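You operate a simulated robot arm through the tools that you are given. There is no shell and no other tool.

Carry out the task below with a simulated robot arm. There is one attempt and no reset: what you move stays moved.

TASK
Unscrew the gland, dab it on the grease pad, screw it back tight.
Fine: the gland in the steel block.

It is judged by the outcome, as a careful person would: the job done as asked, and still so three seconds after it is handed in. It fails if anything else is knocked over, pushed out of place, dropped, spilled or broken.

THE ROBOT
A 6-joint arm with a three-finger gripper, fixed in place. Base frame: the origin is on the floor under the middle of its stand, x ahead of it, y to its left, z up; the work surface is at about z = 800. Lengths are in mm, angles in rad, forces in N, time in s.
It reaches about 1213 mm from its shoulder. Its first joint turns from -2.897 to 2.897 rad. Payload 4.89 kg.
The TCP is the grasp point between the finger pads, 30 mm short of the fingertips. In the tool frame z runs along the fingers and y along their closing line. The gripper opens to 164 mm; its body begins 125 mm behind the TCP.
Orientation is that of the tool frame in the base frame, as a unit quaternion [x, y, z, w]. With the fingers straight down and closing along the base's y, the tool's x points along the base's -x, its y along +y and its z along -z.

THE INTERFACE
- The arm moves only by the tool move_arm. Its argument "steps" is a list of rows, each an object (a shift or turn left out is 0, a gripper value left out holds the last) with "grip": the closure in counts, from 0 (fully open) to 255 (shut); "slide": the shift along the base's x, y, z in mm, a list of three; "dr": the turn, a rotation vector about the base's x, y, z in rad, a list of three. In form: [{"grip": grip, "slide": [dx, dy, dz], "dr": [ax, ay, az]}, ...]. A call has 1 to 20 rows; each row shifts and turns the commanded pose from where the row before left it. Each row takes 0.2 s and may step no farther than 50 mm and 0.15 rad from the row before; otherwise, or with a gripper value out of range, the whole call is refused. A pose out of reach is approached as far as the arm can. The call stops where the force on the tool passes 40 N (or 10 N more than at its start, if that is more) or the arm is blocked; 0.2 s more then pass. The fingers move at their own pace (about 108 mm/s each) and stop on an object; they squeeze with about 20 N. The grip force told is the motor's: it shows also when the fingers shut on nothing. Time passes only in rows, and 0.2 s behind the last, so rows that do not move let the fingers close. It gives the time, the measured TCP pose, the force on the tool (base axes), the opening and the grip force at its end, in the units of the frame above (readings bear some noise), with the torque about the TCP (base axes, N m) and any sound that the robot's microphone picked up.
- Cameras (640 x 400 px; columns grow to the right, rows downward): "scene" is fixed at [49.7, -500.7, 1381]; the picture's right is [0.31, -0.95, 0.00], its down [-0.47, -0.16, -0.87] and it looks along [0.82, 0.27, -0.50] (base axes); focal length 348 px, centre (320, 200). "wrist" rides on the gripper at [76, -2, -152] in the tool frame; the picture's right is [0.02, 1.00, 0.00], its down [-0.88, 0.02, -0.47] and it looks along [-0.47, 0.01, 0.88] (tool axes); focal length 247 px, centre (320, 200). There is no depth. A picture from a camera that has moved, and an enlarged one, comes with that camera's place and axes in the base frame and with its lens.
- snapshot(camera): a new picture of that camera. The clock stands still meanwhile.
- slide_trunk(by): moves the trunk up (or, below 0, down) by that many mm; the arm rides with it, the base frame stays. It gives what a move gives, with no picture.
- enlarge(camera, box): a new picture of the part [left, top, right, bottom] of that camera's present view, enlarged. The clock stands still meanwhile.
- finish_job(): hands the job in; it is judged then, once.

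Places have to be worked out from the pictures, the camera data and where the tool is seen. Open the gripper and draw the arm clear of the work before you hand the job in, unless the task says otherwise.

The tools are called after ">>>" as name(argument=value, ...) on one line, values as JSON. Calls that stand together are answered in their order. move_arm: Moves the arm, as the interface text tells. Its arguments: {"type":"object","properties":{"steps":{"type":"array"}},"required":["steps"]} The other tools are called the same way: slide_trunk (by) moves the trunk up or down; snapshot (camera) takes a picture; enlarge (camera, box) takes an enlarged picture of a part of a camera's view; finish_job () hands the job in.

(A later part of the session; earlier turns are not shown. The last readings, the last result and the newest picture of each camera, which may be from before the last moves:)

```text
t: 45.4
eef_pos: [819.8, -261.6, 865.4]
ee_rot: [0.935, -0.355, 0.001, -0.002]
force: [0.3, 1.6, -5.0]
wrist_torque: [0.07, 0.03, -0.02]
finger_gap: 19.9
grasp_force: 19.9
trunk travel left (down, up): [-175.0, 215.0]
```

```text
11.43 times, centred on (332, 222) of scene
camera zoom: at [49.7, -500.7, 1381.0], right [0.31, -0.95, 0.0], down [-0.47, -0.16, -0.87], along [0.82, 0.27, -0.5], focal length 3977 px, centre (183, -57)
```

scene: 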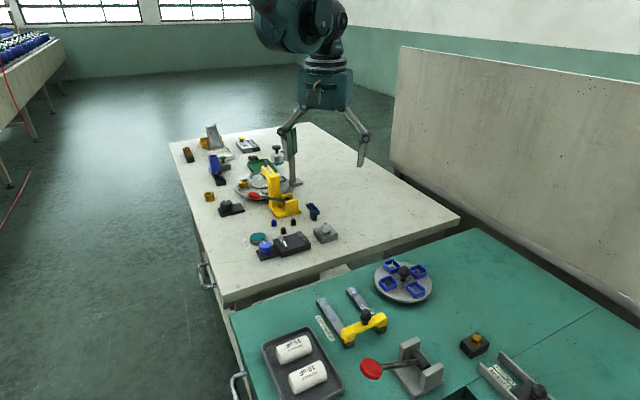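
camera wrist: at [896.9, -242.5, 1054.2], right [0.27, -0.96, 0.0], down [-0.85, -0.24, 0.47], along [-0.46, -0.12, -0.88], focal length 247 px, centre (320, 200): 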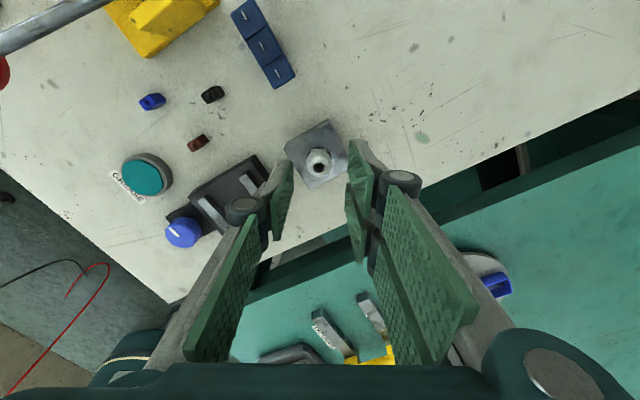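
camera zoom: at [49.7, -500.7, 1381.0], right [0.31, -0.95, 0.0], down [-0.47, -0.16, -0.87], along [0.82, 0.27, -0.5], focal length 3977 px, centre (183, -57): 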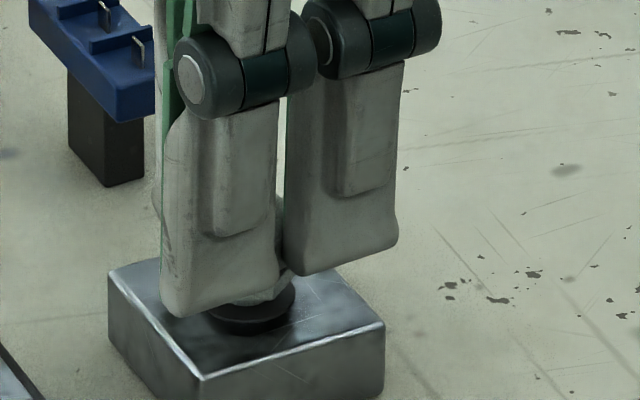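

Pull built to −5 N, so the thread is probably still engaged. I'll ease down, open slightly, and wind back for a second stroke.

>>> move_arm(steps=[{"slide": [0, 0, -0.5]}, {"slide": [0, 0, -0.5]}, {"grip": 193}, {"grip": 193}, {"slide": [0.28, -0.43, 0]}, {"slide": [0, 0, 0]}])

>>> enlarge(camera="wrist", box=[260, 110, 388, 210])

>>> enlarge(camera="scene", box=[312, 205, 352, 240])

```text
t: 46.8
eef_pos: [820.5, -262.2, 864.9]
ee_rot: [0.935, -0.356, 0.0, -0.001]
force: [-0.5, 0.0, 0.0]
wrist_torque: [-0.02, -0.05, -0.01]
finger_gap: 39.7
grasp_force: 0.0
trunk travel left (down, up): [-175.0, 215.0]
```

```text
4.00 times, centred on (324, 160) of wrist
camera zoom: at [878.2, -312.1, 1017.4], right [-0.65, -0.76, 0.0], down [-0.67, 0.57, 0.47], along [-0.36, 0.31, -0.88], focal length 988 px, centre (304, 360)
```

zoom: 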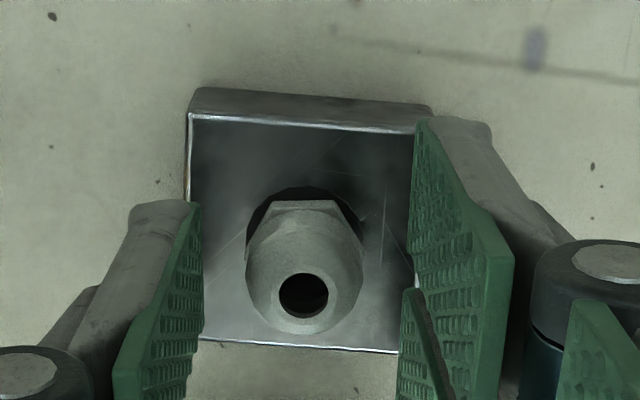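

```text
11.43 times, centred on (332, 222) of scene
camera zoom: at [49.7, -500.7, 1381.0], right [0.31, -0.95, 0.0], down [-0.47, -0.16, -0.87], along [0.82, 0.27, -0.5], focal length 3977 px, centre (183, -57)
```

zoom: 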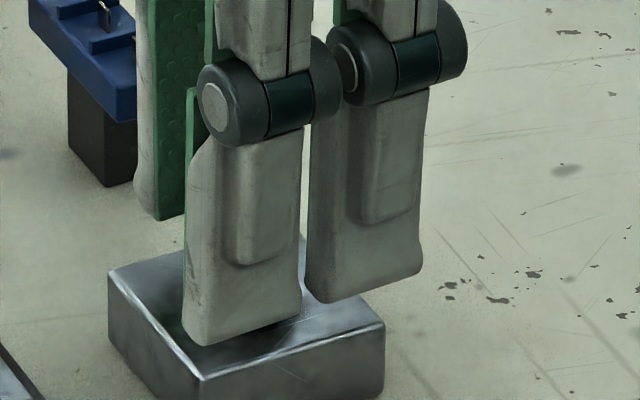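

Released cleanly, gland still upright in the block. Winding back clockwise with the fingers open.

>>> move_arm(steps=[{"dr": [0, 0, -0.147]}, {"dr": [0, 0, -0.147]}, {"dr": [0, 0, -0.147]}, {"dr": [0, 0, -0.147]}, {"dr": [0, 0, -0.147]}, {"dr": [0, 0, -0.147]}, {"dr": [0, 0, -0.147]}, {"dr": [0, 0, -0.147]}, {"dr": [0, 0, -0.147]}, {"dr": [0, 0, -0.147]}, {"dr": [0, 0, -0.147]}, {"dr": [0, 0, -0.147]}, {"dr": [0, 0, -0.147]}, {"dr": [0, 0, -0.147]}, {"dr": [0, 0, -0.147]}, {"dr": [0, 0, -0.147]}, {"dr": [0, 0, -0.147]}, {"dr": [0, 0, -0.147]}])

>>> move_arm(steps=[{"dr": [0, 0, -0.147]}, {"dr": [0, 0, -0.147]}, {"dr": [0, 0, -0.147]}, {"dr": [0, 0, -0.147]}, {"dr": [0, 0, -0.147]}, {"dr": [0, 0, -0.147]}, {"dr": [0, 0, -0.147]}, {"dr": [0, 0, -0.147]}, {"dr": [0, 0, -0.147]}, {"dr": [0, 0, -0.147]}, {"dr": [0, 0, -0.147]}, {"dr": [0, 0, -0.147]}, {"dr": [0, 0, -0.147]}, {"dr": [0, 0, -0.147]}, {"dr": [0, 0, -0.147]}, {"dr": [0, 0, -0.147]}, {"dr": [0, 0, -0.147]}, {"dr": [0, 0, -0.147]}, {"slide": [0, 0, 0]}])

>>> enlarge(camera="wrist", box=[260, 110, 388, 210])

>>> enlarge(camera="scene", box=[304, 190, 360, 240])

```text
t: 50.6
eef_pos: [821.1, -262.1, 864.3]
ee_rot: [0.116, 0.993, -0.002, -0.001]
force: [0.6, 0.0, 0.0]
wrist_torque: [-0.02, -0.01, 0.01]
finger_gap: 40.1
grasp_force: 0.1
trunk travel left (down, up): [-175.0, 215.0]
```

```text
t: 54.6
eef_pos: [818.4, -262.3, 865.1]
ee_rot: [0.991, 0.132, 0.0, -0.002]
force: [0.0, -0.3, 0.2]
wrist_torque: [0.01, 0.01, 0.01]
finger_gap: 40.0
grasp_force: 0.0
trunk travel left (down, up): [-175.0, 215.0]
```

```text
4.00 times, centred on (324, 160) of wrist
camera zoom: at [893.6, -241.2, 1017.3], right [0.28, -0.96, 0.0], down [-0.84, -0.25, 0.47], along [-0.45, -0.13, -0.88], focal length 988 px, centre (304, 360)
```

zoom: 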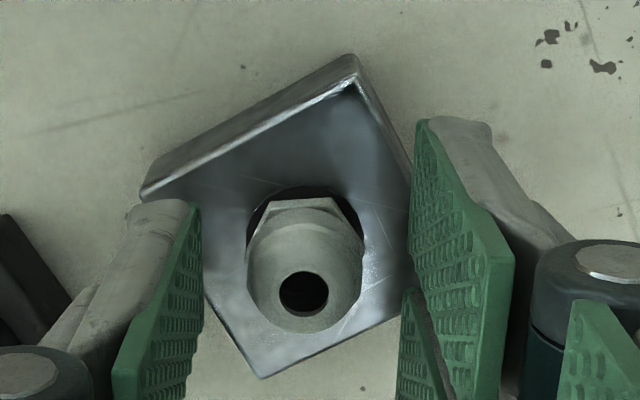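

```text
8.00 times, centred on (332, 215) of scene
camera zoom: at [49.7, -500.7, 1381.0], right [0.31, -0.95, 0.0], down [-0.47, -0.16, -0.87], along [0.82, 0.27, -0.5], focal length 2784 px, centre (224, 80)
```

zoom: 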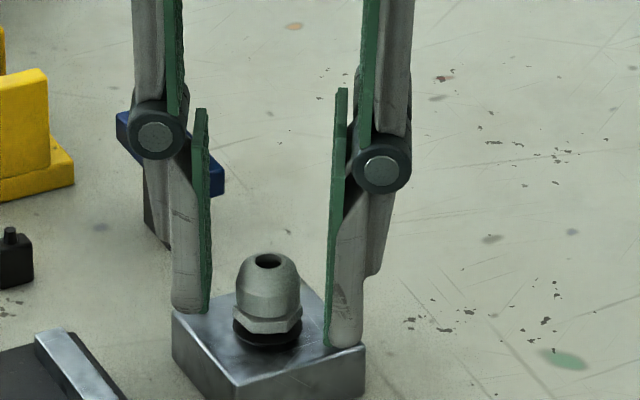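

The gland has risen ~2.8 mm (pitch ≈3 mm/turn) and is well centred. Regripping.

>>> move_arm(steps=[{"grip": 215}, {"grip": 225}, {"grip": 235}, {"grip": 245}, {"grip": 255}, {"grip": 255}])

```text
t: 56.0
eef_pos: [820.6, -261.1, 863.3]
ee_rot: [0.991, 0.133, 0.0, -0.001]
force: [-0.9, 4.0, -0.8]
wrist_torque: [0.12, 0.0, 0.01]
finger_gap: 20.0
grasp_force: 20.0
trunk travel left (down, up): [-175.0, 215.0]
```

Grip secure. Second stroke: turning counter-clockwise with ~0.06 mm lift per row.

>>> move_arm(steps=[{"slide": [-0.06, 0.05, 0.057], "dr": [0, 0, 0.12]}, {"slide": [-0.06, 0.0, 0.057], "dr": [0, 0, 0.12]}, {"slide": [-0.06, 0.0, 0.057], "dr": [0, 0, 0.12]}, {"slide": [-0.06, 0.0, 0.057], "dr": [0, 0, 0.12]}, {"slide": [-0.06, -0.04, 0.057], "dr": [0, 0, 0.12]}, {"slide": [0, 0, 0]}])

```text
t: 57.4
eef_pos: [820.7, -262.4, 865.4]
ee_rot: [0.907, 0.42, -0.001, -0.002]
force: [0.2, 0.6, -1.0]
wrist_torque: [0.08, 0.04, 0.01]
finger_gap: 19.7
grasp_force: 20.0
trunk travel left (down, up): [-175.0, 215.0]
```

Forces are near zero. I'll continue with 1.2 rad.

>>> move_arm(steps=[{"slide": [-0.03, -0.05, 0.057], "dr": [0, 0, 0.12]}, {"slide": [-0.03, -0.05, 0.057], "dr": [0, 0, 0.12]}, {"slide": [-0.02, -0.055, 0.057], "dr": [0, 0, 0.12]}, {"slide": [-0.02, -0.055, 0.057], "dr": [0, 0, 0.12]}, {"slide": [-0.01, -0.06, 0.057], "dr": [0, 0, 0.12]}, {"slide": [0, -0.06, 0.057], "dr": [0, 0, 0.12]}, {"slide": [0.01, -0.06, 0.057], "dr": [0, 0, 0.12]}, {"slide": [0.01, -0.055, 0.057], "dr": [0, 0, 0.12]}, {"slide": [0.02, -0.055, 0.057], "dr": [0, 0, 0.12]}, {"slide": [0.02, -0.055, 0.057], "dr": [0, 0, 0.12]}, {"slide": [0, 0, 0]}])

```text
t: 59.8
eef_pos: [820.4, -263.9, 866.0]
ee_rot: [0.511, 0.859, -0.002, -0.001]
force: [0.2, -1.1, -0.1]
wrist_torque: [0.0, 0.03, 0.01]
finger_gap: 19.7
grasp_force: 20.4
trunk travel left (down, up): [-175.0, 215.0]
```

Forces remain ~0. I'll check whether it's free with a 1.5 mm lift.

>>> move_arm(steps=[{"slide": [0, 0, 0.5]}, {"slide": [0, 0, 0.5]}, {"slide": [0, 0, 0.5]}, {"slide": [0, 0, 0]}])

>>> enlarge(camera="scene", box=[304, 190, 360, 240])

>>> enlarge(camera="wrist", box=[260, 110, 388, 210])

```text
t: 60.8
eef_pos: [821.3, -262.5, 867.5]
ee_rot: [0.512, 0.859, -0.001, -0.001]
force: [-0.8, -0.4, -0.4]
wrist_torque: [0.02, -0.01, 0.0]
finger_gap: 19.9
grasp_force: 20.1
trunk travel left (down, up): [-175.0, 215.0]
```

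```text
8.00 times, centred on (332, 215) of scene
camera zoom: at [49.7, -500.7, 1381.0], right [0.31, -0.95, 0.0], down [-0.47, -0.16, -0.87], along [0.82, 0.27, -0.5], focal length 2784 px, centre (224, 80)
```

zoom: 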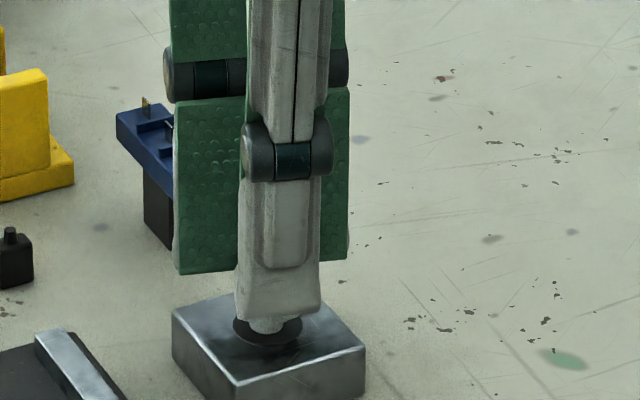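

```text
4.00 times, centred on (324, 160) of wrist
camera zoom: at [782.9, -196.0, 1021.1], right [0.87, 0.5, 0.0], down [0.44, -0.76, 0.47], along [0.23, -0.41, -0.88], focal length 988 px, centre (304, 360)
```

zoom: 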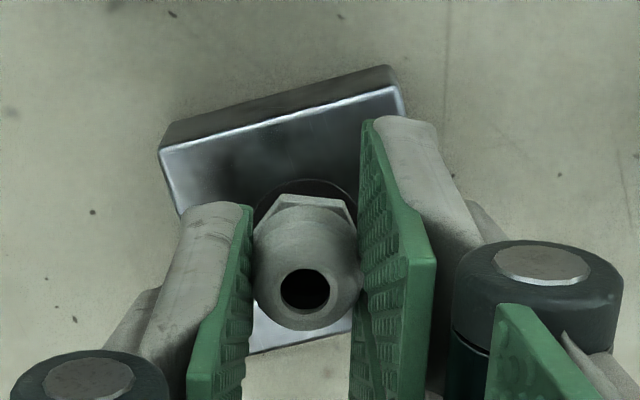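

No resistance this time and the gland stayed fixed in the grip — it seems free. I'll lift slowly 6 mm more and look.

>>> move_arm(steps=[{"slide": [0, 0, 1]}, {"slide": [0, 0, 1]}, {"slide": [0, 0, 1]}, {"slide": [0, 0, 1]}, {"slide": [0, 0, 1]}, {"slide": [0, 0, 1]}, {"slide": [0, 0, 0]}])

>>> enlarge(camera="scene", box=[304, 190, 360, 240])

>>> enlarge(camera="wrist", box=[260, 110, 388, 210])

```text
t: 62.4
eef_pos: [820.5, -263.3, 874.2]
ee_rot: [0.512, 0.859, -0.001, -0.001]
force: [0.2, -0.4, -0.1]
wrist_torque: [0.03, 0.01, -0.03]
finger_gap: 19.8
grasp_force: 20.0
trunk travel left (down, up): [-175.0, 215.0]
```

```text
8.00 times, centred on (332, 215) of scene
camera zoom: at [49.7, -500.7, 1381.0], right [0.31, -0.95, 0.0], down [-0.47, -0.16, -0.87], along [0.82, 0.27, -0.5], focal length 2784 px, centre (224, 80)
```

zoom: 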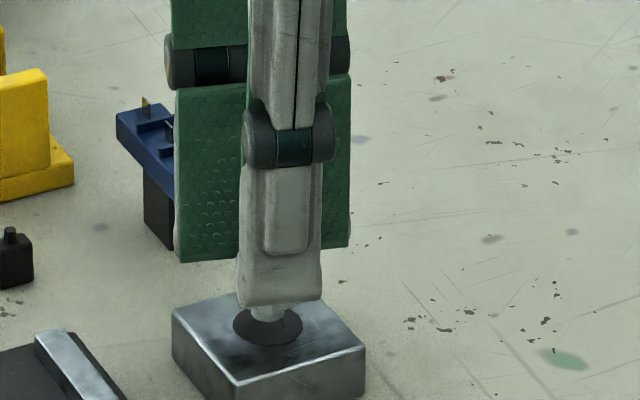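

```text
4.00 times, centred on (324, 160) of wrist
camera zoom: at [782.8, -196.5, 1026.3], right [0.87, 0.5, 0.0], down [0.44, -0.76, 0.47], along [0.23, -0.41, -0.88], focal length 988 px, centre (304, 360)
```

zoom: 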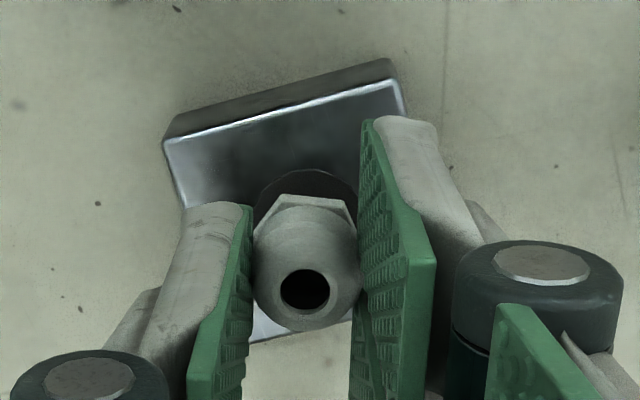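

The stem is out of the bore with no force – unscrewed. I'll lift clear to see the full gland.

>>> move_arm(steps=[{"slide": [0, 0, 4]}, {"slide": [0, 0, 6]}, {"slide": [0, 0, 10]}, {"slide": [0, 0, 10]}, {"slide": [0, 0, 10]}, {"slide": [0, 0, 10]}, {"slide": [0, 0, 0]}])

>>> enlarge(camera="scene", box=[300, 165, 364, 240])

>>> enlarge(camera="wrist", box=[260, 80, 388, 210])

```text
t: 64.0
eef_pos: [819.3, -262.1, 923.6]
ee_rot: [0.512, 0.859, -0.001, -0.002]
force: [-1.2, -0.2, 0.3]
wrist_torque: [0.02, 0.0, 0.02]
finger_gap: 19.7
grasp_force: 20.2
trunk travel left (down, up): [-175.0, 215.0]
```

```text
5.33 times, centred on (332, 202) of scene
camera zoom: at [49.7, -500.7, 1381.0], right [0.31, -0.95, 0.0], down [-0.47, -0.16, -0.87], along [0.82, 0.27, -0.5], focal length 1856 px, centre (256, 187)
```

zoom: 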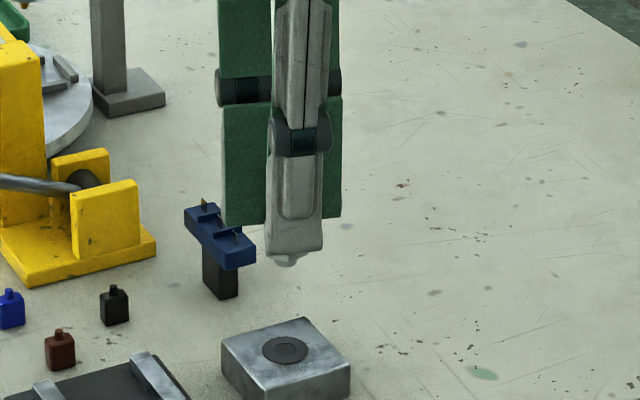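

```text
3.08 times, centred on (324, 145) of wrist
camera zoom: at [782.1, -196.4, 1076.3], right [0.87, 0.5, 0.0], down [0.44, -0.76, 0.47], along [0.23, -0.41, -0.88], focal length 760 px, centre (308, 369)
```

zoom: 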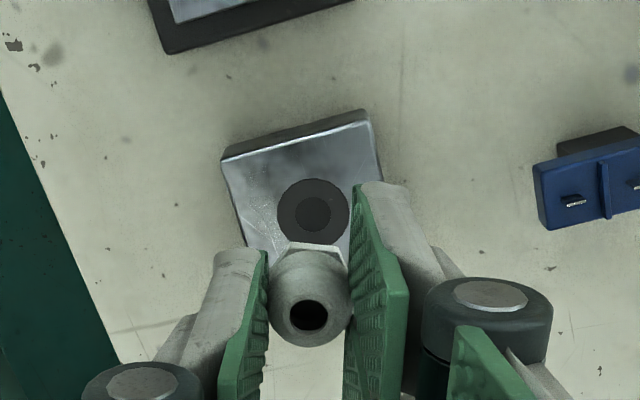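

The bore is visible and the gland is held with its lower end just under the fingertips. Zooming to see how far it projects.

>>> enlarge(camera="scene", box=[332, 194, 364, 224])

>>> enlarge(camera="scene", box=[320, 220, 352, 250])

```text
13.33 times, centred on (348, 209) of scene
camera zoom: at [49.7, -500.7, 1381.0], right [0.31, -0.95, 0.0], down [-0.47, -0.16, -0.87], along [0.82, 0.27, -0.5], focal length 4640 px, centre (-53, 80)
```

zoom: 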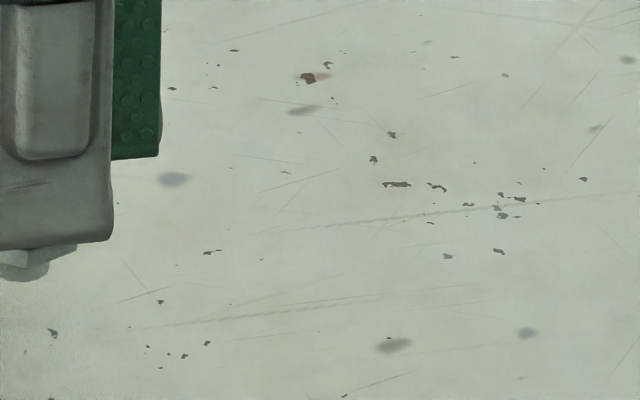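

```text
13.33 times, centred on (336, 235) of scene
camera zoom: at [49.7, -500.7, 1381.0], right [0.31, -0.95, 0.0], down [-0.47, -0.16, -0.87], along [0.82, 0.27, -0.5], focal length 4640 px, centre (107, -267)
```

zoom: 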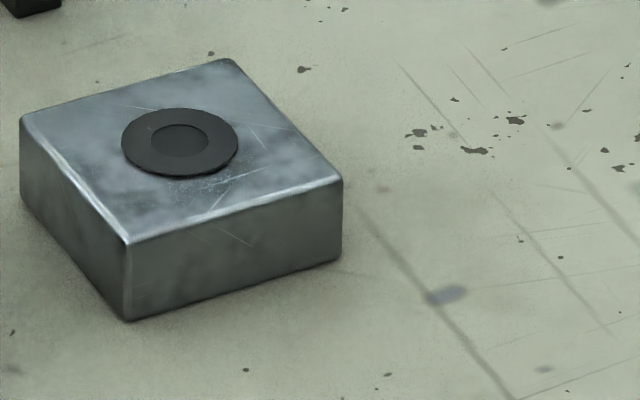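

>>> enlarge(camera="scene", box=[322, 200, 346, 222])

>>> snapshot(camera="wrist")

```text
16.00 times, centred on (334, 211) of scene
camera zoom: at [49.7, -500.7, 1381.0], right [0.31, -0.95, 0.0], down [-0.47, -0.16, -0.87], along [0.82, 0.27, -0.5], focal length 5568 px, centre (96, 24)
```

zoom: 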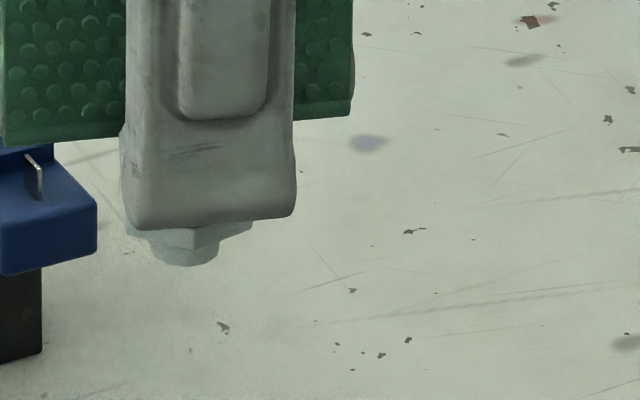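

```text
taken
camera wrist: at [782.1, -196.4, 1076.3], right [0.87, 0.5, 0.0], down [0.44, -0.76, 0.47], along [0.23, -0.41, -0.88], focal length 247 px, centre (320, 200)
```

wrist: 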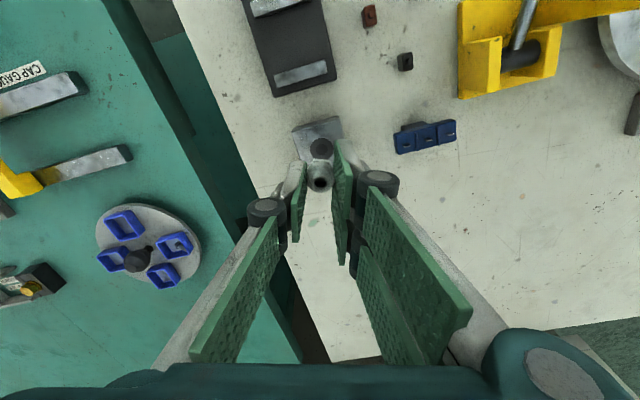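

The stem (≈7 mm long, ≈11 mm dia) projects about 11 mm below the fingertips, ≈49 mm below the TCP. I'll raise slightly and carry it over the grease pad near (745, −88).

>>> move_arm(steps=[{"slide": [0, 0, 8]}, {"slide": [0, 0, 7]}, {"slide": [-7.5, 17.4, 0]}, {"slide": [-7.5, 17.4, 0]}, {"slide": [-7.5, 17.4, 0]}, {"slide": [-7.5, 17.4, 0]}, {"slide": [-7.5, 17.4, 0]}, {"slide": [-7.5, 17.4, 0]}, {"slide": [-7.5, 17.4, 0]}, {"slide": [-7.5, 17.4, 0]}, {"slide": [-7.5, 17.4, 0]}, {"slide": [-7.5, 17.4, 0]}, {"slide": [0, 0, 0]}])

>>> snapshot(camera="wrist")

>>> enlarge(camera="scene", box=[220, 170, 332, 260])

```text
t: 66.8
eef_pos: [746.2, -88.4, 939.1]
ee_rot: [0.512, 0.859, -0.002, -0.001]
force: [0.1, 1.0, 0.0]
wrist_torque: [-0.01, -0.02, 0.02]
finger_gap: 20.0
grasp_force: 20.1
trunk travel left (down, up): [-175.0, 215.0]
```

```text
taken
camera wrist: at [708.4, -21.8, 1091.5], right [0.87, 0.5, 0.0], down [0.44, -0.76, 0.47], along [0.23, -0.41, -0.88], focal length 247 px, centre (320, 200)
```

wrist: 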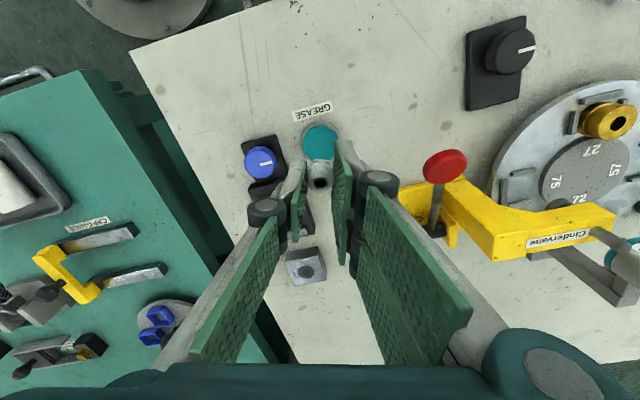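

```text
4.44 times, centred on (276, 215) of scene
camera zoom: at [49.7, -500.7, 1381.0], right [0.31, -0.95, 0.0], down [-0.47, -0.16, -0.87], along [0.82, 0.27, -0.5], focal length 1547 px, centre (516, 133)
```

zoom: 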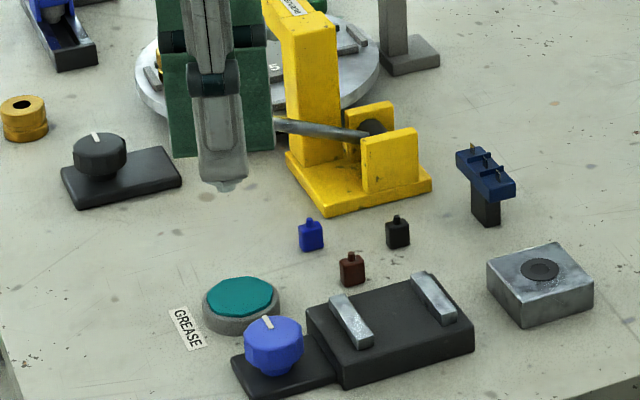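

Above the pad now; I'll zoom to check that the gland axis projects onto the pad centre.

>>> enlarge(camera="wrist", box=[272, 100, 368, 190])

>>> enlarge(camera="scene", box=[240, 190, 296, 250])

```text
4.44 times, centred on (320, 145) of wrist
camera zoom: at [708.4, -21.8, 1091.5], right [0.87, 0.5, 0.0], down [0.44, -0.76, 0.47], along [0.23, -0.41, -0.88], focal length 1098 px, centre (320, 444)
```

zoom: 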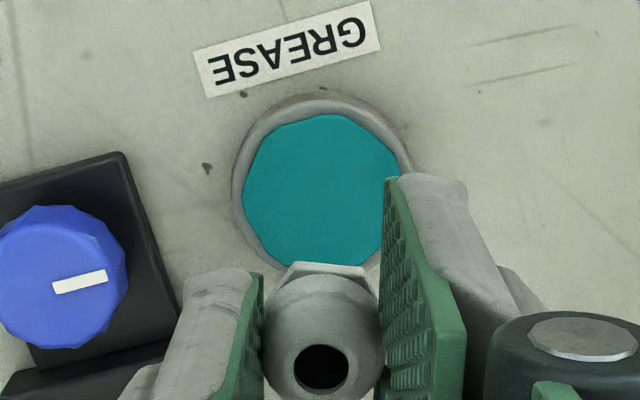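

```text
6.67 times, centred on (268, 220) of scene
camera zoom: at [49.7, -500.7, 1381.0], right [0.31, -0.95, 0.0], down [-0.47, -0.16, -0.87], along [0.82, 0.27, -0.5], focal length 2320 px, centre (667, 67)
```

zoom: 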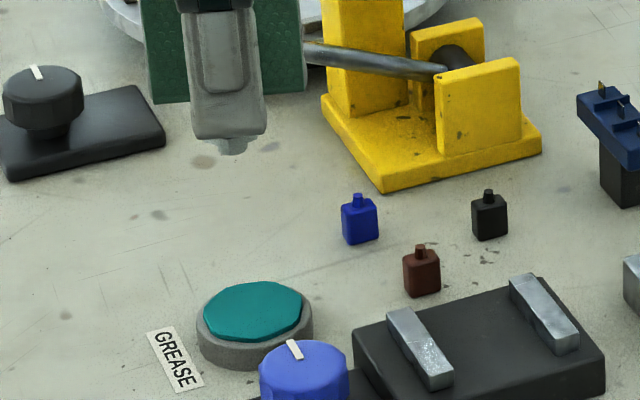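

The pad centre projects at (745, −88), right under the gland. Descending 66 mm straight down, then I'll look again.

>>> move_arm(steps=[{"slide": [-0.5, 0, -12]}, {"slide": [0, 0, -12]}, {"slide": [0, 0, -12]}, {"slide": [0, 0, -12]}, {"slide": [0, 0, -10]}, {"slide": [0, 0, -8]}, {"slide": [0, 0, 0]}])

>>> enlarge(camera="wrist", box=[260, 100, 388, 210])

>>> enlarge(camera="scene", box=[236, 200, 292, 260])

```text
t: 68.4
eef_pos: [743.7, -87.7, 872.9]
ee_rot: [0.512, 0.859, -0.001, 0.0]
force: [-1.1, 0.2, -0.1]
wrist_torque: [0.0, -0.01, -0.03]
finger_gap: 19.8
grasp_force: 20.5
trunk travel left (down, up): [-175.0, 215.0]
```

```text
3.64 times, centred on (324, 155) of wrist
camera zoom: at [706.6, -22.4, 1025.2], right [0.87, 0.49, 0.0], down [0.44, -0.76, 0.47], along [0.23, -0.41, -0.88], focal length 898 px, centre (306, 364)
```

zoom: 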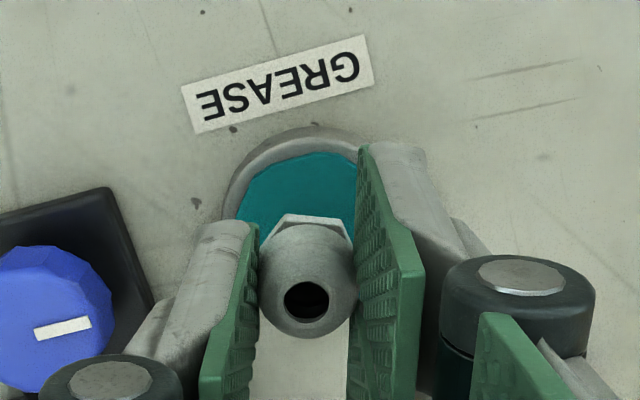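

```text
6.67 times, centred on (264, 230) of scene
camera zoom: at [49.7, -500.7, 1381.0], right [0.31, -0.95, 0.0], down [-0.47, -0.16, -0.87], along [0.82, 0.27, -0.5], focal length 2320 px, centre (693, 0)
```

zoom: 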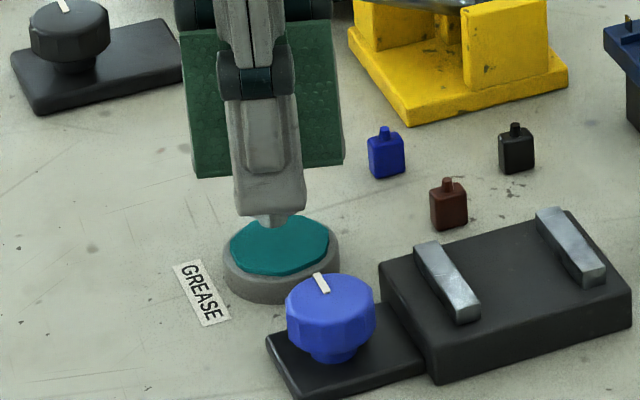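

The stem is about 9–10 mm above the pad. Lowering in small steps while watching force.

>>> move_arm(steps=[{"slide": [0, 0, -3]}, {"slide": [0, 0, -3]}, {"slide": [0, 0, -1]}, {"slide": [0, 0, -1]}, {"slide": [0, 0, 0]}])

>>> enlarge(camera="scene", box=[248, 220, 284, 250])

```text
t: 69.6
eef_pos: [744.1, -89.5, 865.7]
ee_rot: [0.511, 0.859, -0.002, -0.001]
force: [0.8, 0.2, 0.0]
wrist_torque: [0.02, -0.04, -0.04]
finger_gap: 19.9
grasp_force: 19.9
trunk travel left (down, up): [-175.0, 215.0]
```

```text
13.33 times, centred on (266, 235) of scene
camera zoom: at [49.7, -500.7, 1381.0], right [0.31, -0.95, 0.0], down [-0.47, -0.16, -0.87], along [0.82, 0.27, -0.5], focal length 4640 px, centre (1040, -267)
```

zoom: 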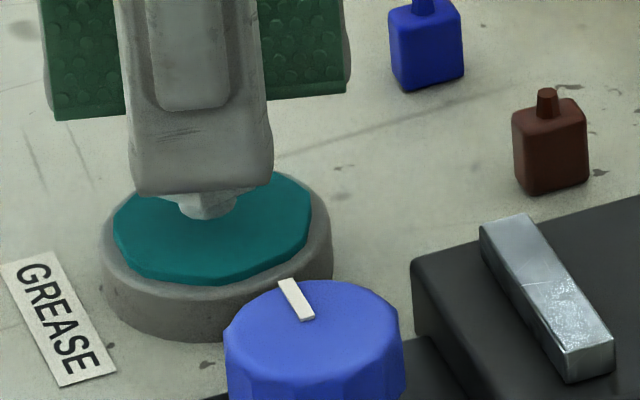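

About 4–5 mm to go. Continuing down in 1 mm steps.

>>> move_arm(steps=[{"slide": [0, 0, -1]}, {"slide": [0, 0, -1]}, {"slide": [0, 0, -1]}, {"slide": [0, 0, 0]}])

>>> enlarge(camera="scene", box=[248, 220, 284, 250])

```text
t: 70.6
eef_pos: [743.9, -88.0, 861.9]
ee_rot: [0.512, 0.859, -0.001, -0.001]
force: [0.4, 0.9, -1.0]
wrist_torque: [0.04, 0.0, 0.0]
finger_gap: 20.1
grasp_force: 20.6
trunk travel left (down, up): [-175.0, 215.0]
```

```text
13.33 times, centred on (266, 235) of scene
camera zoom: at [49.7, -500.7, 1381.0], right [0.31, -0.95, 0.0], down [-0.47, -0.16, -0.87], along [0.82, 0.27, -0.5], focal length 4640 px, centre (1040, -267)
```

zoom: 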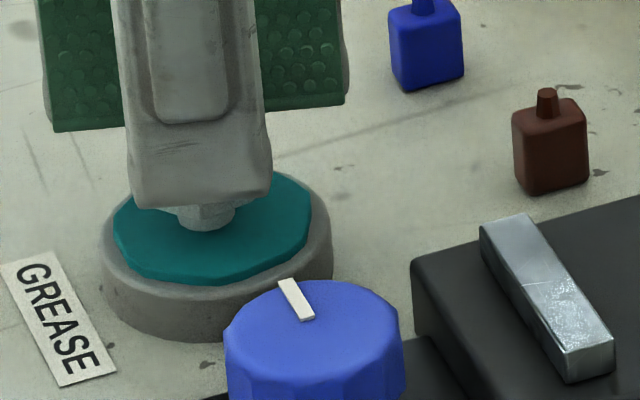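

Nearly touching. I'll go in 0.5 mm steps until contact force shows.

>>> move_arm(steps=[{"slide": [0, 0, -0.5]}, {"slide": [0, 0, -0.5]}, {"slide": [0, 0, -0.5]}, {"slide": [0, 0, 0]}])

```text
t: 71.6
eef_pos: [745.2, -88.9, 861.1]
ee_rot: [0.512, 0.859, -0.001, -0.001]
force: [0.6, 0.4, -0.6]
wrist_torque: [-0.02, 0.05, -0.02]
finger_gap: 20.1
grasp_force: 20.0
trunk travel left (down, up): [-175.0, 215.0]
```

No contact yet; continuing in small steps.

>>> move_arm(steps=[{"slide": [0, 0, -0.5]}, {"slide": [0, 0, -0.5]}, {"slide": [0, 0, -0.5]}, {"slide": [0, 0, 0]}])

>>> enlarge(camera="scene", box=[248, 220, 284, 250])

```text
t: 72.6
eef_pos: [743.2, -88.7, 859.3]
ee_rot: [0.512, 0.859, -0.002, -0.001]
force: [1.9, 0.4, 15.3]
wrist_torque: [-0.03, -0.04, 0.01]
finger_gap: 20.2
grasp_force: 20.6
trunk travel left (down, up): [-175.0, 215.0]
```

```text
13.33 times, centred on (266, 235) of scene
camera zoom: at [49.7, -500.7, 1381.0], right [0.31, -0.95, 0.0], down [-0.47, -0.16, -0.87], along [0.82, 0.27, -0.5], focal length 4640 px, centre (1040, -267)
```

zoom: 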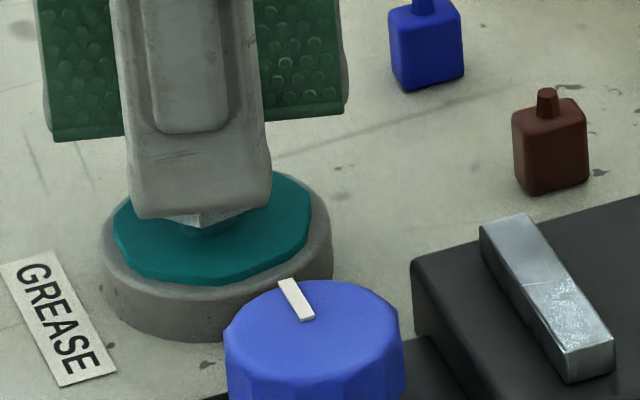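

Contact made (15 N) and the stem now shows teal grease. Lifting off gently and checking the gland in the grip.

>>> move_arm(steps=[{"slide": [0, 0, 1]}, {"slide": [0, 0, 2]}, {"slide": [0, 0, 5]}, {"slide": [0, 0, 8]}, {"slide": [0, 0, 0]}])

>>> enlarge(camera="scene", box=[244, 205, 292, 250])

>>> enlarge(camera="wrist", box=[260, 110, 388, 210])

```text
t: 73.8
eef_pos: [745.0, -88.3, 876.4]
ee_rot: [0.512, 0.859, -0.001, -0.001]
force: [-0.2, -0.4, -0.4]
wrist_torque: [0.0, 0.0, 0.03]
finger_gap: 20.0
grasp_force: 20.1
trunk travel left (down, up): [-175.0, 215.0]
```

```text
8.89 times, centred on (268, 228) of scene
camera zoom: at [49.7, -500.7, 1381.0], right [0.31, -0.95, 0.0], down [-0.47, -0.16, -0.87], along [0.82, 0.27, -0.5], focal length 3093 px, centre (782, -44)
```

zoom: 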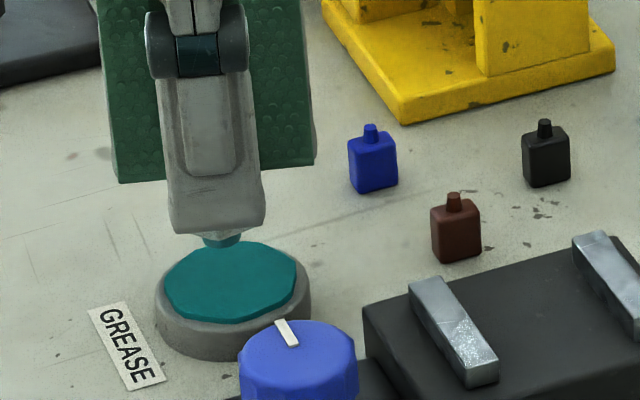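

```text
4.00 times, centred on (324, 160) of wrist
camera zoom: at [707.1, -22.0, 1028.5], right [0.87, 0.5, 0.0], down [0.44, -0.76, 0.47], along [0.23, -0.41, -0.88], focal length 988 px, centre (304, 360)
```

zoom: 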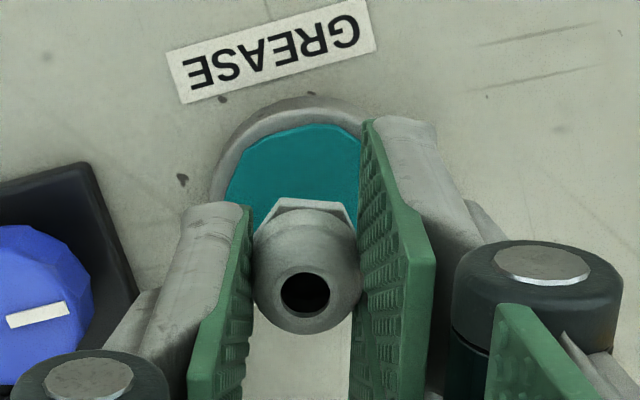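

The stem is coated teal and the gland sits firmly. Now raise and carry it back above the block.

>>> move_arm(steps=[{"slide": [0, 0, 12]}, {"slide": [0, 0, 13]}, {"slide": [0, 0, 13]}, {"slide": [0, 0, 13]}, {"slide": [0, 0, 13]}, {"slide": [7.55, -17.4, 0]}, {"slide": [7.55, -17.4, 0]}, {"slide": [7.55, -17.4, 0]}, {"slide": [7.55, -17.4, 0]}, {"slide": [7.55, -17.4, 0]}, {"slide": [7.55, -17.4, 0]}, {"slide": [7.55, -17.4, 0]}, {"slide": [7.55, -17.4, 0]}, {"slide": [7.55, -17.4, 0]}, {"slide": [7.55, -17.4, 0]}, {"slide": [0, 0, 0]}])

>>> enlarge(camera="wrist", box=[260, 80, 388, 210])

>>> enlarge(camera="scene", box=[300, 180, 364, 240])

```text
t: 77.2
eef_pos: [818.7, -264.3, 937.6]
ee_rot: [0.512, 0.859, -0.001, -0.001]
force: [0.4, -0.1, 0.3]
wrist_torque: [-0.02, 0.0, 0.02]
finger_gap: 19.9
grasp_force: 20.3
trunk travel left (down, up): [-175.0, 215.0]
```

```text
3.08 times, centred on (324, 145) of wrist
camera zoom: at [781.8, -196.8, 1091.0], right [0.87, 0.49, 0.0], down [0.44, -0.76, 0.47], along [0.23, -0.41, -0.88], focal length 760 px, centre (308, 369)
```

zoom: 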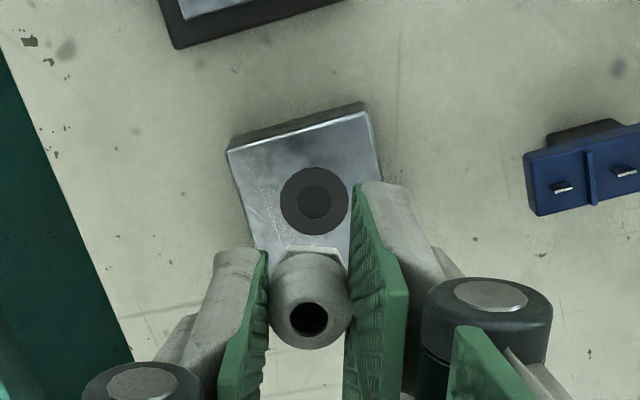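

```text
6.67 times, centred on (332, 210) of scene
camera zoom: at [49.7, -500.7, 1381.0], right [0.31, -0.95, 0.0], down [-0.47, -0.16, -0.87], along [0.82, 0.27, -0.5], focal length 2320 px, centre (240, 133)
```

zoom: 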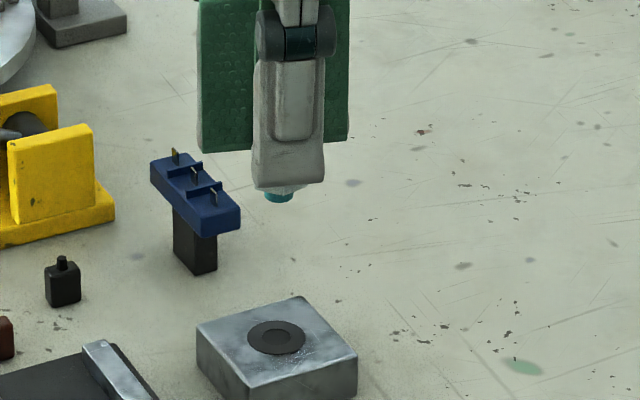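

Back over the bore, with alignment matching the earlier lift. I'll turn the gripper counter-clockwise in the air to about +2.37 rad so screwing in (clockwise) has a full stroke.

>>> move_arm(steps=[{"dr": [0, 0, 0.15]}, {"dr": [0, 0, 0.15]}, {"dr": [0, 0, 0.15]}, {"dr": [0, 0, 0.15]}, {"dr": [0, 0, 0.15]}, {"dr": [0, 0, 0.15]}, {"dr": [0, 0, 0.15]}, {"dr": [0, 0, 0.15]}, {"dr": [0, 0, 0.15]}, {"dr": [0, 0, 0.15]}, {"dr": [0, 0, 0.15]}, {"dr": [0, 0, 0.15]}, {"dr": [0, 0, 0.15]}, {"dr": [0, 0, 0.15]}, {"dr": [0, 0, 0.15]}, {"dr": [0, 0, 0.15]}, {"dr": [0, 0, 0.15]}, {"dr": [0, 0, 0.15]}, {"dr": [0, 0, 0.15]}, {"dr": [0, 0, 0.15]}])

>>> move_arm(steps=[{"dr": [0, 0, 0.15]}, {"dr": [0, 0, 0.15]}, {"slide": [0.78, 0.61, 0], "dr": [0, 0, 0.15]}, {"slide": [0, 0, -10]}, {"slide": [0, 0, -10]}, {"slide": [0, 0, -10]}, {"slide": [0, 0, -10]}, {"slide": [0, 0, 0]}])

>>> enlarge(camera="wrist", box=[260, 100, 388, 210])

>>> enlarge(camera="scene", box=[304, 190, 360, 240])

```text
t: 81.4
eef_pos: [818.5, -263.4, 938.8]
ee_rot: [0.821, -0.571, 0.001, -0.002]
force: [1.0, 0.4, 0.2]
wrist_torque: [0.0, 0.0, -0.02]
finger_gap: 20.1
grasp_force: 19.5
trunk travel left (down, up): [-175.0, 215.0]
```

```text
t: 83.2
eef_pos: [819.6, -262.4, 898.5]
ee_rot: [0.927, -0.375, 0.001, -0.001]
force: [0.9, -0.2, -0.5]
wrist_torque: [0.02, -0.01, 0.01]
finger_gap: 19.8
grasp_force: 20.2
trunk travel left (down, up): [-175.0, 215.0]
```

```text
3.64 times, centred on (324, 155) of wrist
camera zoom: at [875.7, -315.3, 1051.4], right [-0.68, -0.73, 0.0], down [-0.65, 0.6, 0.47], along [-0.34, 0.32, -0.88], focal length 898 px, centre (306, 364)
```

zoom: 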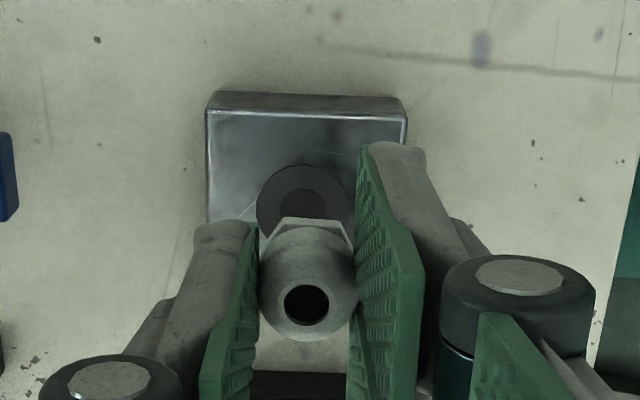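

```text
8.00 times, centred on (332, 215) of scene
camera zoom: at [49.7, -500.7, 1381.0], right [0.31, -0.95, 0.0], down [-0.47, -0.16, -0.87], along [0.82, 0.27, -0.5], focal length 2784 px, centre (224, 80)
```

zoom: 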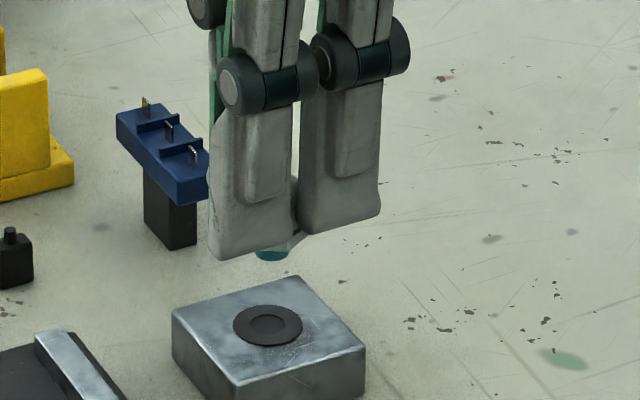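

I'll zoom closer to measure the bore position relative to the gland at this angle.

>>> enlarge(camera="wrist", box=[296, 136, 344, 192])

>>> enlarge(camera="scene", box=[318, 215, 346, 240])

```text
7.14 times, centred on (320, 164) of wrist
camera zoom: at [875.7, -315.3, 1051.4], right [-0.68, -0.73, 0.0], down [-0.65, 0.6, 0.47], along [-0.34, 0.32, -0.88], focal length 1764 px, centre (320, 457)
```

zoom: 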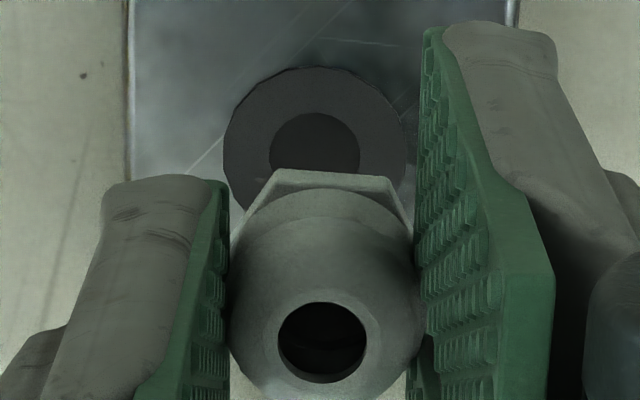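

```text
16.00 times, centred on (332, 228) of scene
camera zoom: at [49.7, -500.7, 1381.0], right [0.31, -0.95, 0.0], down [-0.47, -0.16, -0.87], along [0.82, 0.27, -0.5], focal length 5568 px, centre (128, -240)
```

zoom: 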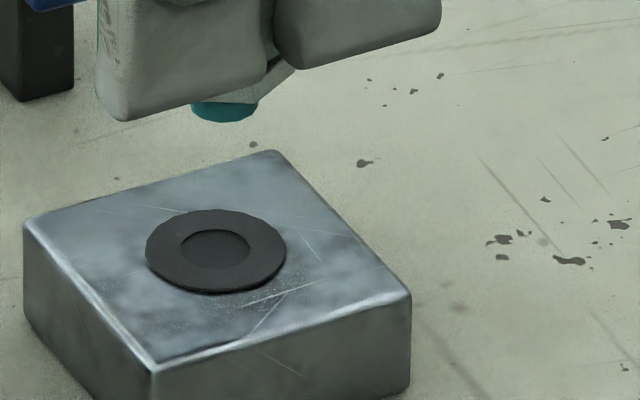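

Scene view shows the stem about 1 mm toward image-right of the bore axis. I'll shift by (−0.3, +1.0) mm, lower 20 mm and re-measure close to the bore.

>>> move_arm(steps=[{"slide": [-0.3, 1.0, -5]}, {"slide": [0, 0, -5]}, {"slide": [0, 0, -5]}, {"slide": [0, 0, -5]}, {"slide": [0, 0, 0]}, {"slide": [0, 0, 0]}])

>>> enlarge(camera="scene", box=[318, 215, 346, 240])

>>> enlarge(camera="wrist", box=[296, 136, 344, 192])

```text
t: 84.6
eef_pos: [821.6, -260.2, 878.9]
ee_rot: [0.927, -0.374, 0.001, -0.002]
force: [0.3, -0.4, -0.9]
wrist_torque: [0.02, -0.01, 0.02]
finger_gap: 19.8
grasp_force: 20.1
trunk travel left (down, up): [-175.0, 215.0]
```

```text
16.00 times, centred on (332, 228) of scene
camera zoom: at [49.7, -500.7, 1381.0], right [0.31, -0.95, 0.0], down [-0.47, -0.16, -0.87], along [0.82, 0.27, -0.5], focal length 5568 px, centre (128, -240)
```

zoom: 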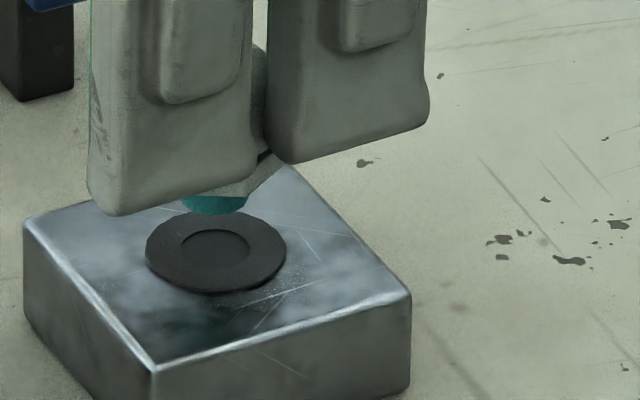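

```text
7.14 times, centred on (320, 164) of wrist
camera zoom: at [876.3, -313.6, 1031.5], right [-0.68, -0.73, 0.0], down [-0.65, 0.6, 0.47], along [-0.34, 0.32, -0.88], focal length 1764 px, centre (320, 457)
```

zoom: 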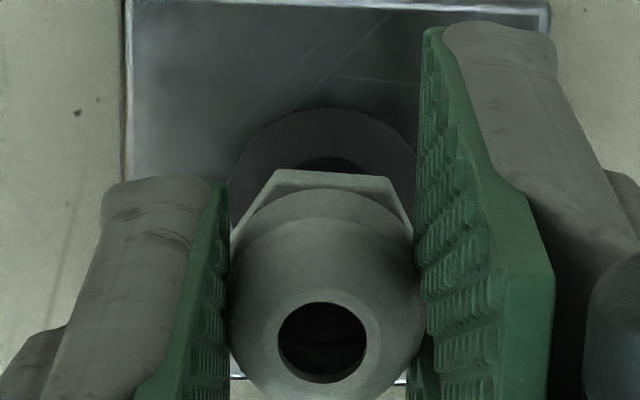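

Now the bore lies ~0.45 mm image-right of the stem. I'll shift y by −0.45, lower 7 mm, and re-check.

>>> move_arm(steps=[{"slide": [0, -0.45, -2]}, {"slide": [0, 0, -2]}, {"slide": [0, 0, -1.5]}, {"slide": [0, 0, -1.5]}, {"slide": [0, 0, 0]}, {"slide": [0, 0, 0]}])

>>> enlarge(camera="scene", box=[322, 218, 342, 238])

>>> enlarge(camera="wrist", box=[296, 136, 344, 192])

```text
t: 86.0
eef_pos: [819.9, -261.8, 871.7]
ee_rot: [0.927, -0.375, 0.001, -0.001]
force: [0.0, 1.0, -1.0]
wrist_torque: [0.01, -0.03, -0.04]
finger_gap: 20.0
grasp_force: 19.8
trunk travel left (down, up): [-175.0, 215.0]
```

```text
16.00 times, centred on (332, 228) of scene
camera zoom: at [49.7, -500.7, 1381.0], right [0.31, -0.95, 0.0], down [-0.47, -0.16, -0.87], along [0.82, 0.27, -0.5], focal length 5568 px, centre (128, -248)
```

zoom: 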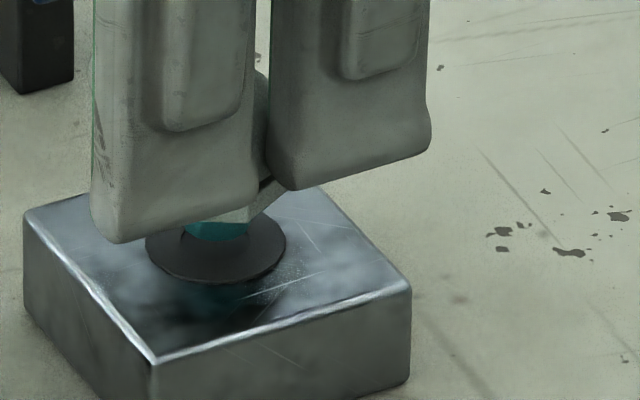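

```text
7.14 times, centred on (320, 164) of wrist
camera zoom: at [875.9, -314.2, 1024.8], right [-0.68, -0.73, 0.0], down [-0.65, 0.6, 0.47], along [-0.34, 0.32, -0.88], focal length 1764 px, centre (320, 457)
```

zoom: 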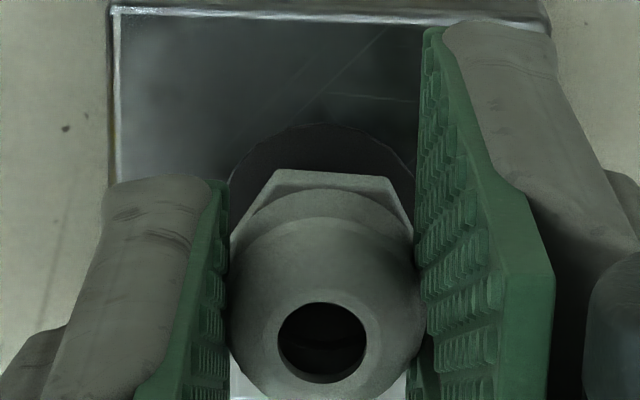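

Stem and bore now line up laterally (cols 216 vs 216); stem is ~3–4 mm above. Lowering in 0.5 mm steps watching for contact.

>>> move_arm(steps=[{"slide": [0, 0, -0.5]}, {"slide": [0, 0, -0.5]}, {"slide": [0, 0, -0.5]}, {"slide": [0, 0, -0.5]}, {"slide": [0, 0, -0.5]}, {"slide": [0, 0, 0]}, {"slide": [0, 0, 0]}])

>>> enlarge(camera="scene", box=[322, 218, 342, 238])

```text
t: 87.6
eef_pos: [820.2, -261.1, 867.9]
ee_rot: [0.927, -0.375, 0.001, -0.001]
force: [2.4, -0.7, 0.5]
wrist_torque: [-0.02, -0.08, 0.02]
finger_gap: 20.1
grasp_force: 20.5
trunk travel left (down, up): [-175.0, 215.0]
```

```text
16.00 times, centred on (332, 228) of scene
camera zoom: at [49.7, -500.7, 1381.0], right [0.31, -0.95, 0.0], down [-0.47, -0.16, -0.87], along [0.82, 0.27, -0.5], focal length 5568 px, centre (128, -248)
```

zoom: 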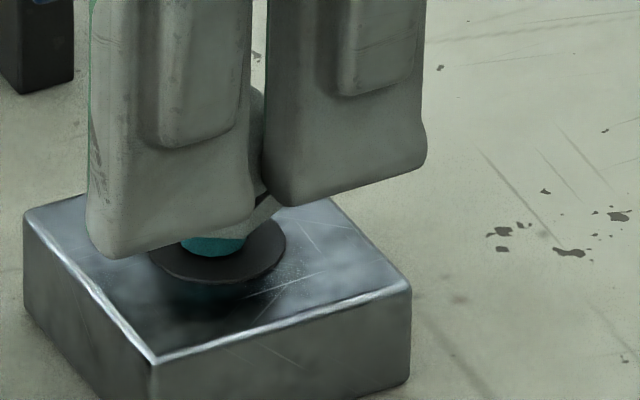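

Slight lateral force and the stem appears ~0.6 mm image-left of the bore. I'll shift (+0.2, −0.5) and continue down slowly.

>>> move_arm(steps=[{"slide": [0.2, -0.5, 0]}, {"slide": [0, 0, 0]}, {"slide": [0, 0, -0.5]}, {"slide": [0, 0, -0.5]}, {"slide": [0, 0, 0]}])

>>> enlarge(camera="scene", box=[322, 218, 342, 238])

```text
t: 88.8
eef_pos: [820.2, -261.6, 867.6]
ee_rot: [0.927, -0.374, 0.001, -0.002]
force: [4.1, 3.8, -13.0]
wrist_torque: [0.16, -0.1, -0.01]
finger_gap: 20.1
grasp_force: 19.9
trunk travel left (down, up): [-175.0, 215.0]
```

```text
16.00 times, centred on (332, 228) of scene
camera zoom: at [49.7, -500.7, 1381.0], right [0.31, -0.95, 0.0], down [-0.47, -0.16, -0.87], along [0.82, 0.27, -0.5], focal length 5568 px, centre (128, -248)
```

zoom: 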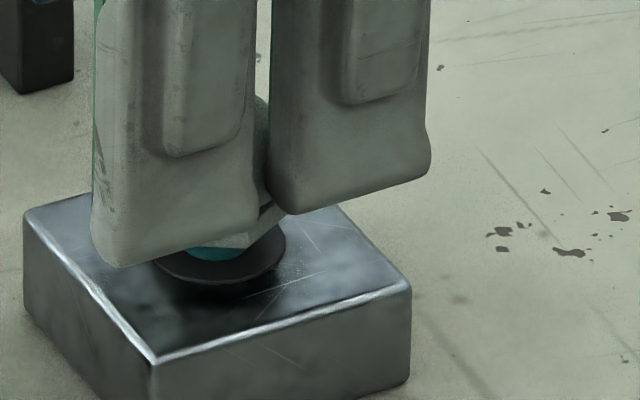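

Fz = −13 N: the gland seems captured by the thread and is pulling the tool down. I'll follow it down slightly.

>>> move_arm(steps=[{"slide": [0.1, 0.1, -0.3]}, {"slide": [0.1, 0.1, -0.3]}, {"slide": [0, 0, 0]}])

>>> enlarge(camera="wrist", box=[260, 110, 388, 210])

```text
t: 89.6
eef_pos: [819.8, -263.4, 866.6]
ee_rot: [0.927, -0.374, 0.001, -0.001]
force: [0.2, 0.0, -0.5]
wrist_torque: [-0.02, 0.02, 0.04]
finger_gap: 19.8
grasp_force: 19.7
trunk travel left (down, up): [-175.0, 215.0]
```

```text
4.00 times, centred on (324, 160) of wrist
camera zoom: at [875.9, -314.8, 1020.0], right [-0.68, -0.73, 0.0], down [-0.65, 0.6, 0.47], along [-0.34, 0.32, -0.88], focal length 988 px, centre (304, 360)
```

zoom: 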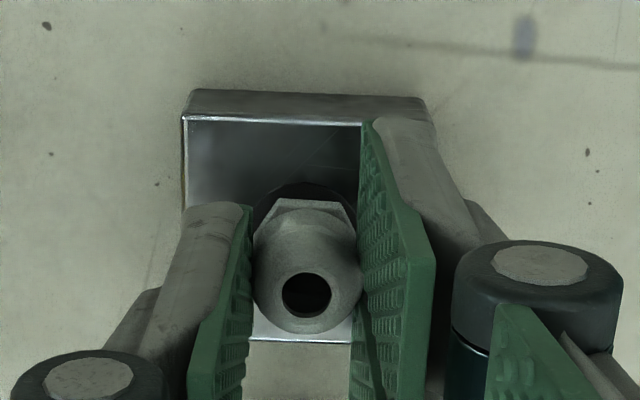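

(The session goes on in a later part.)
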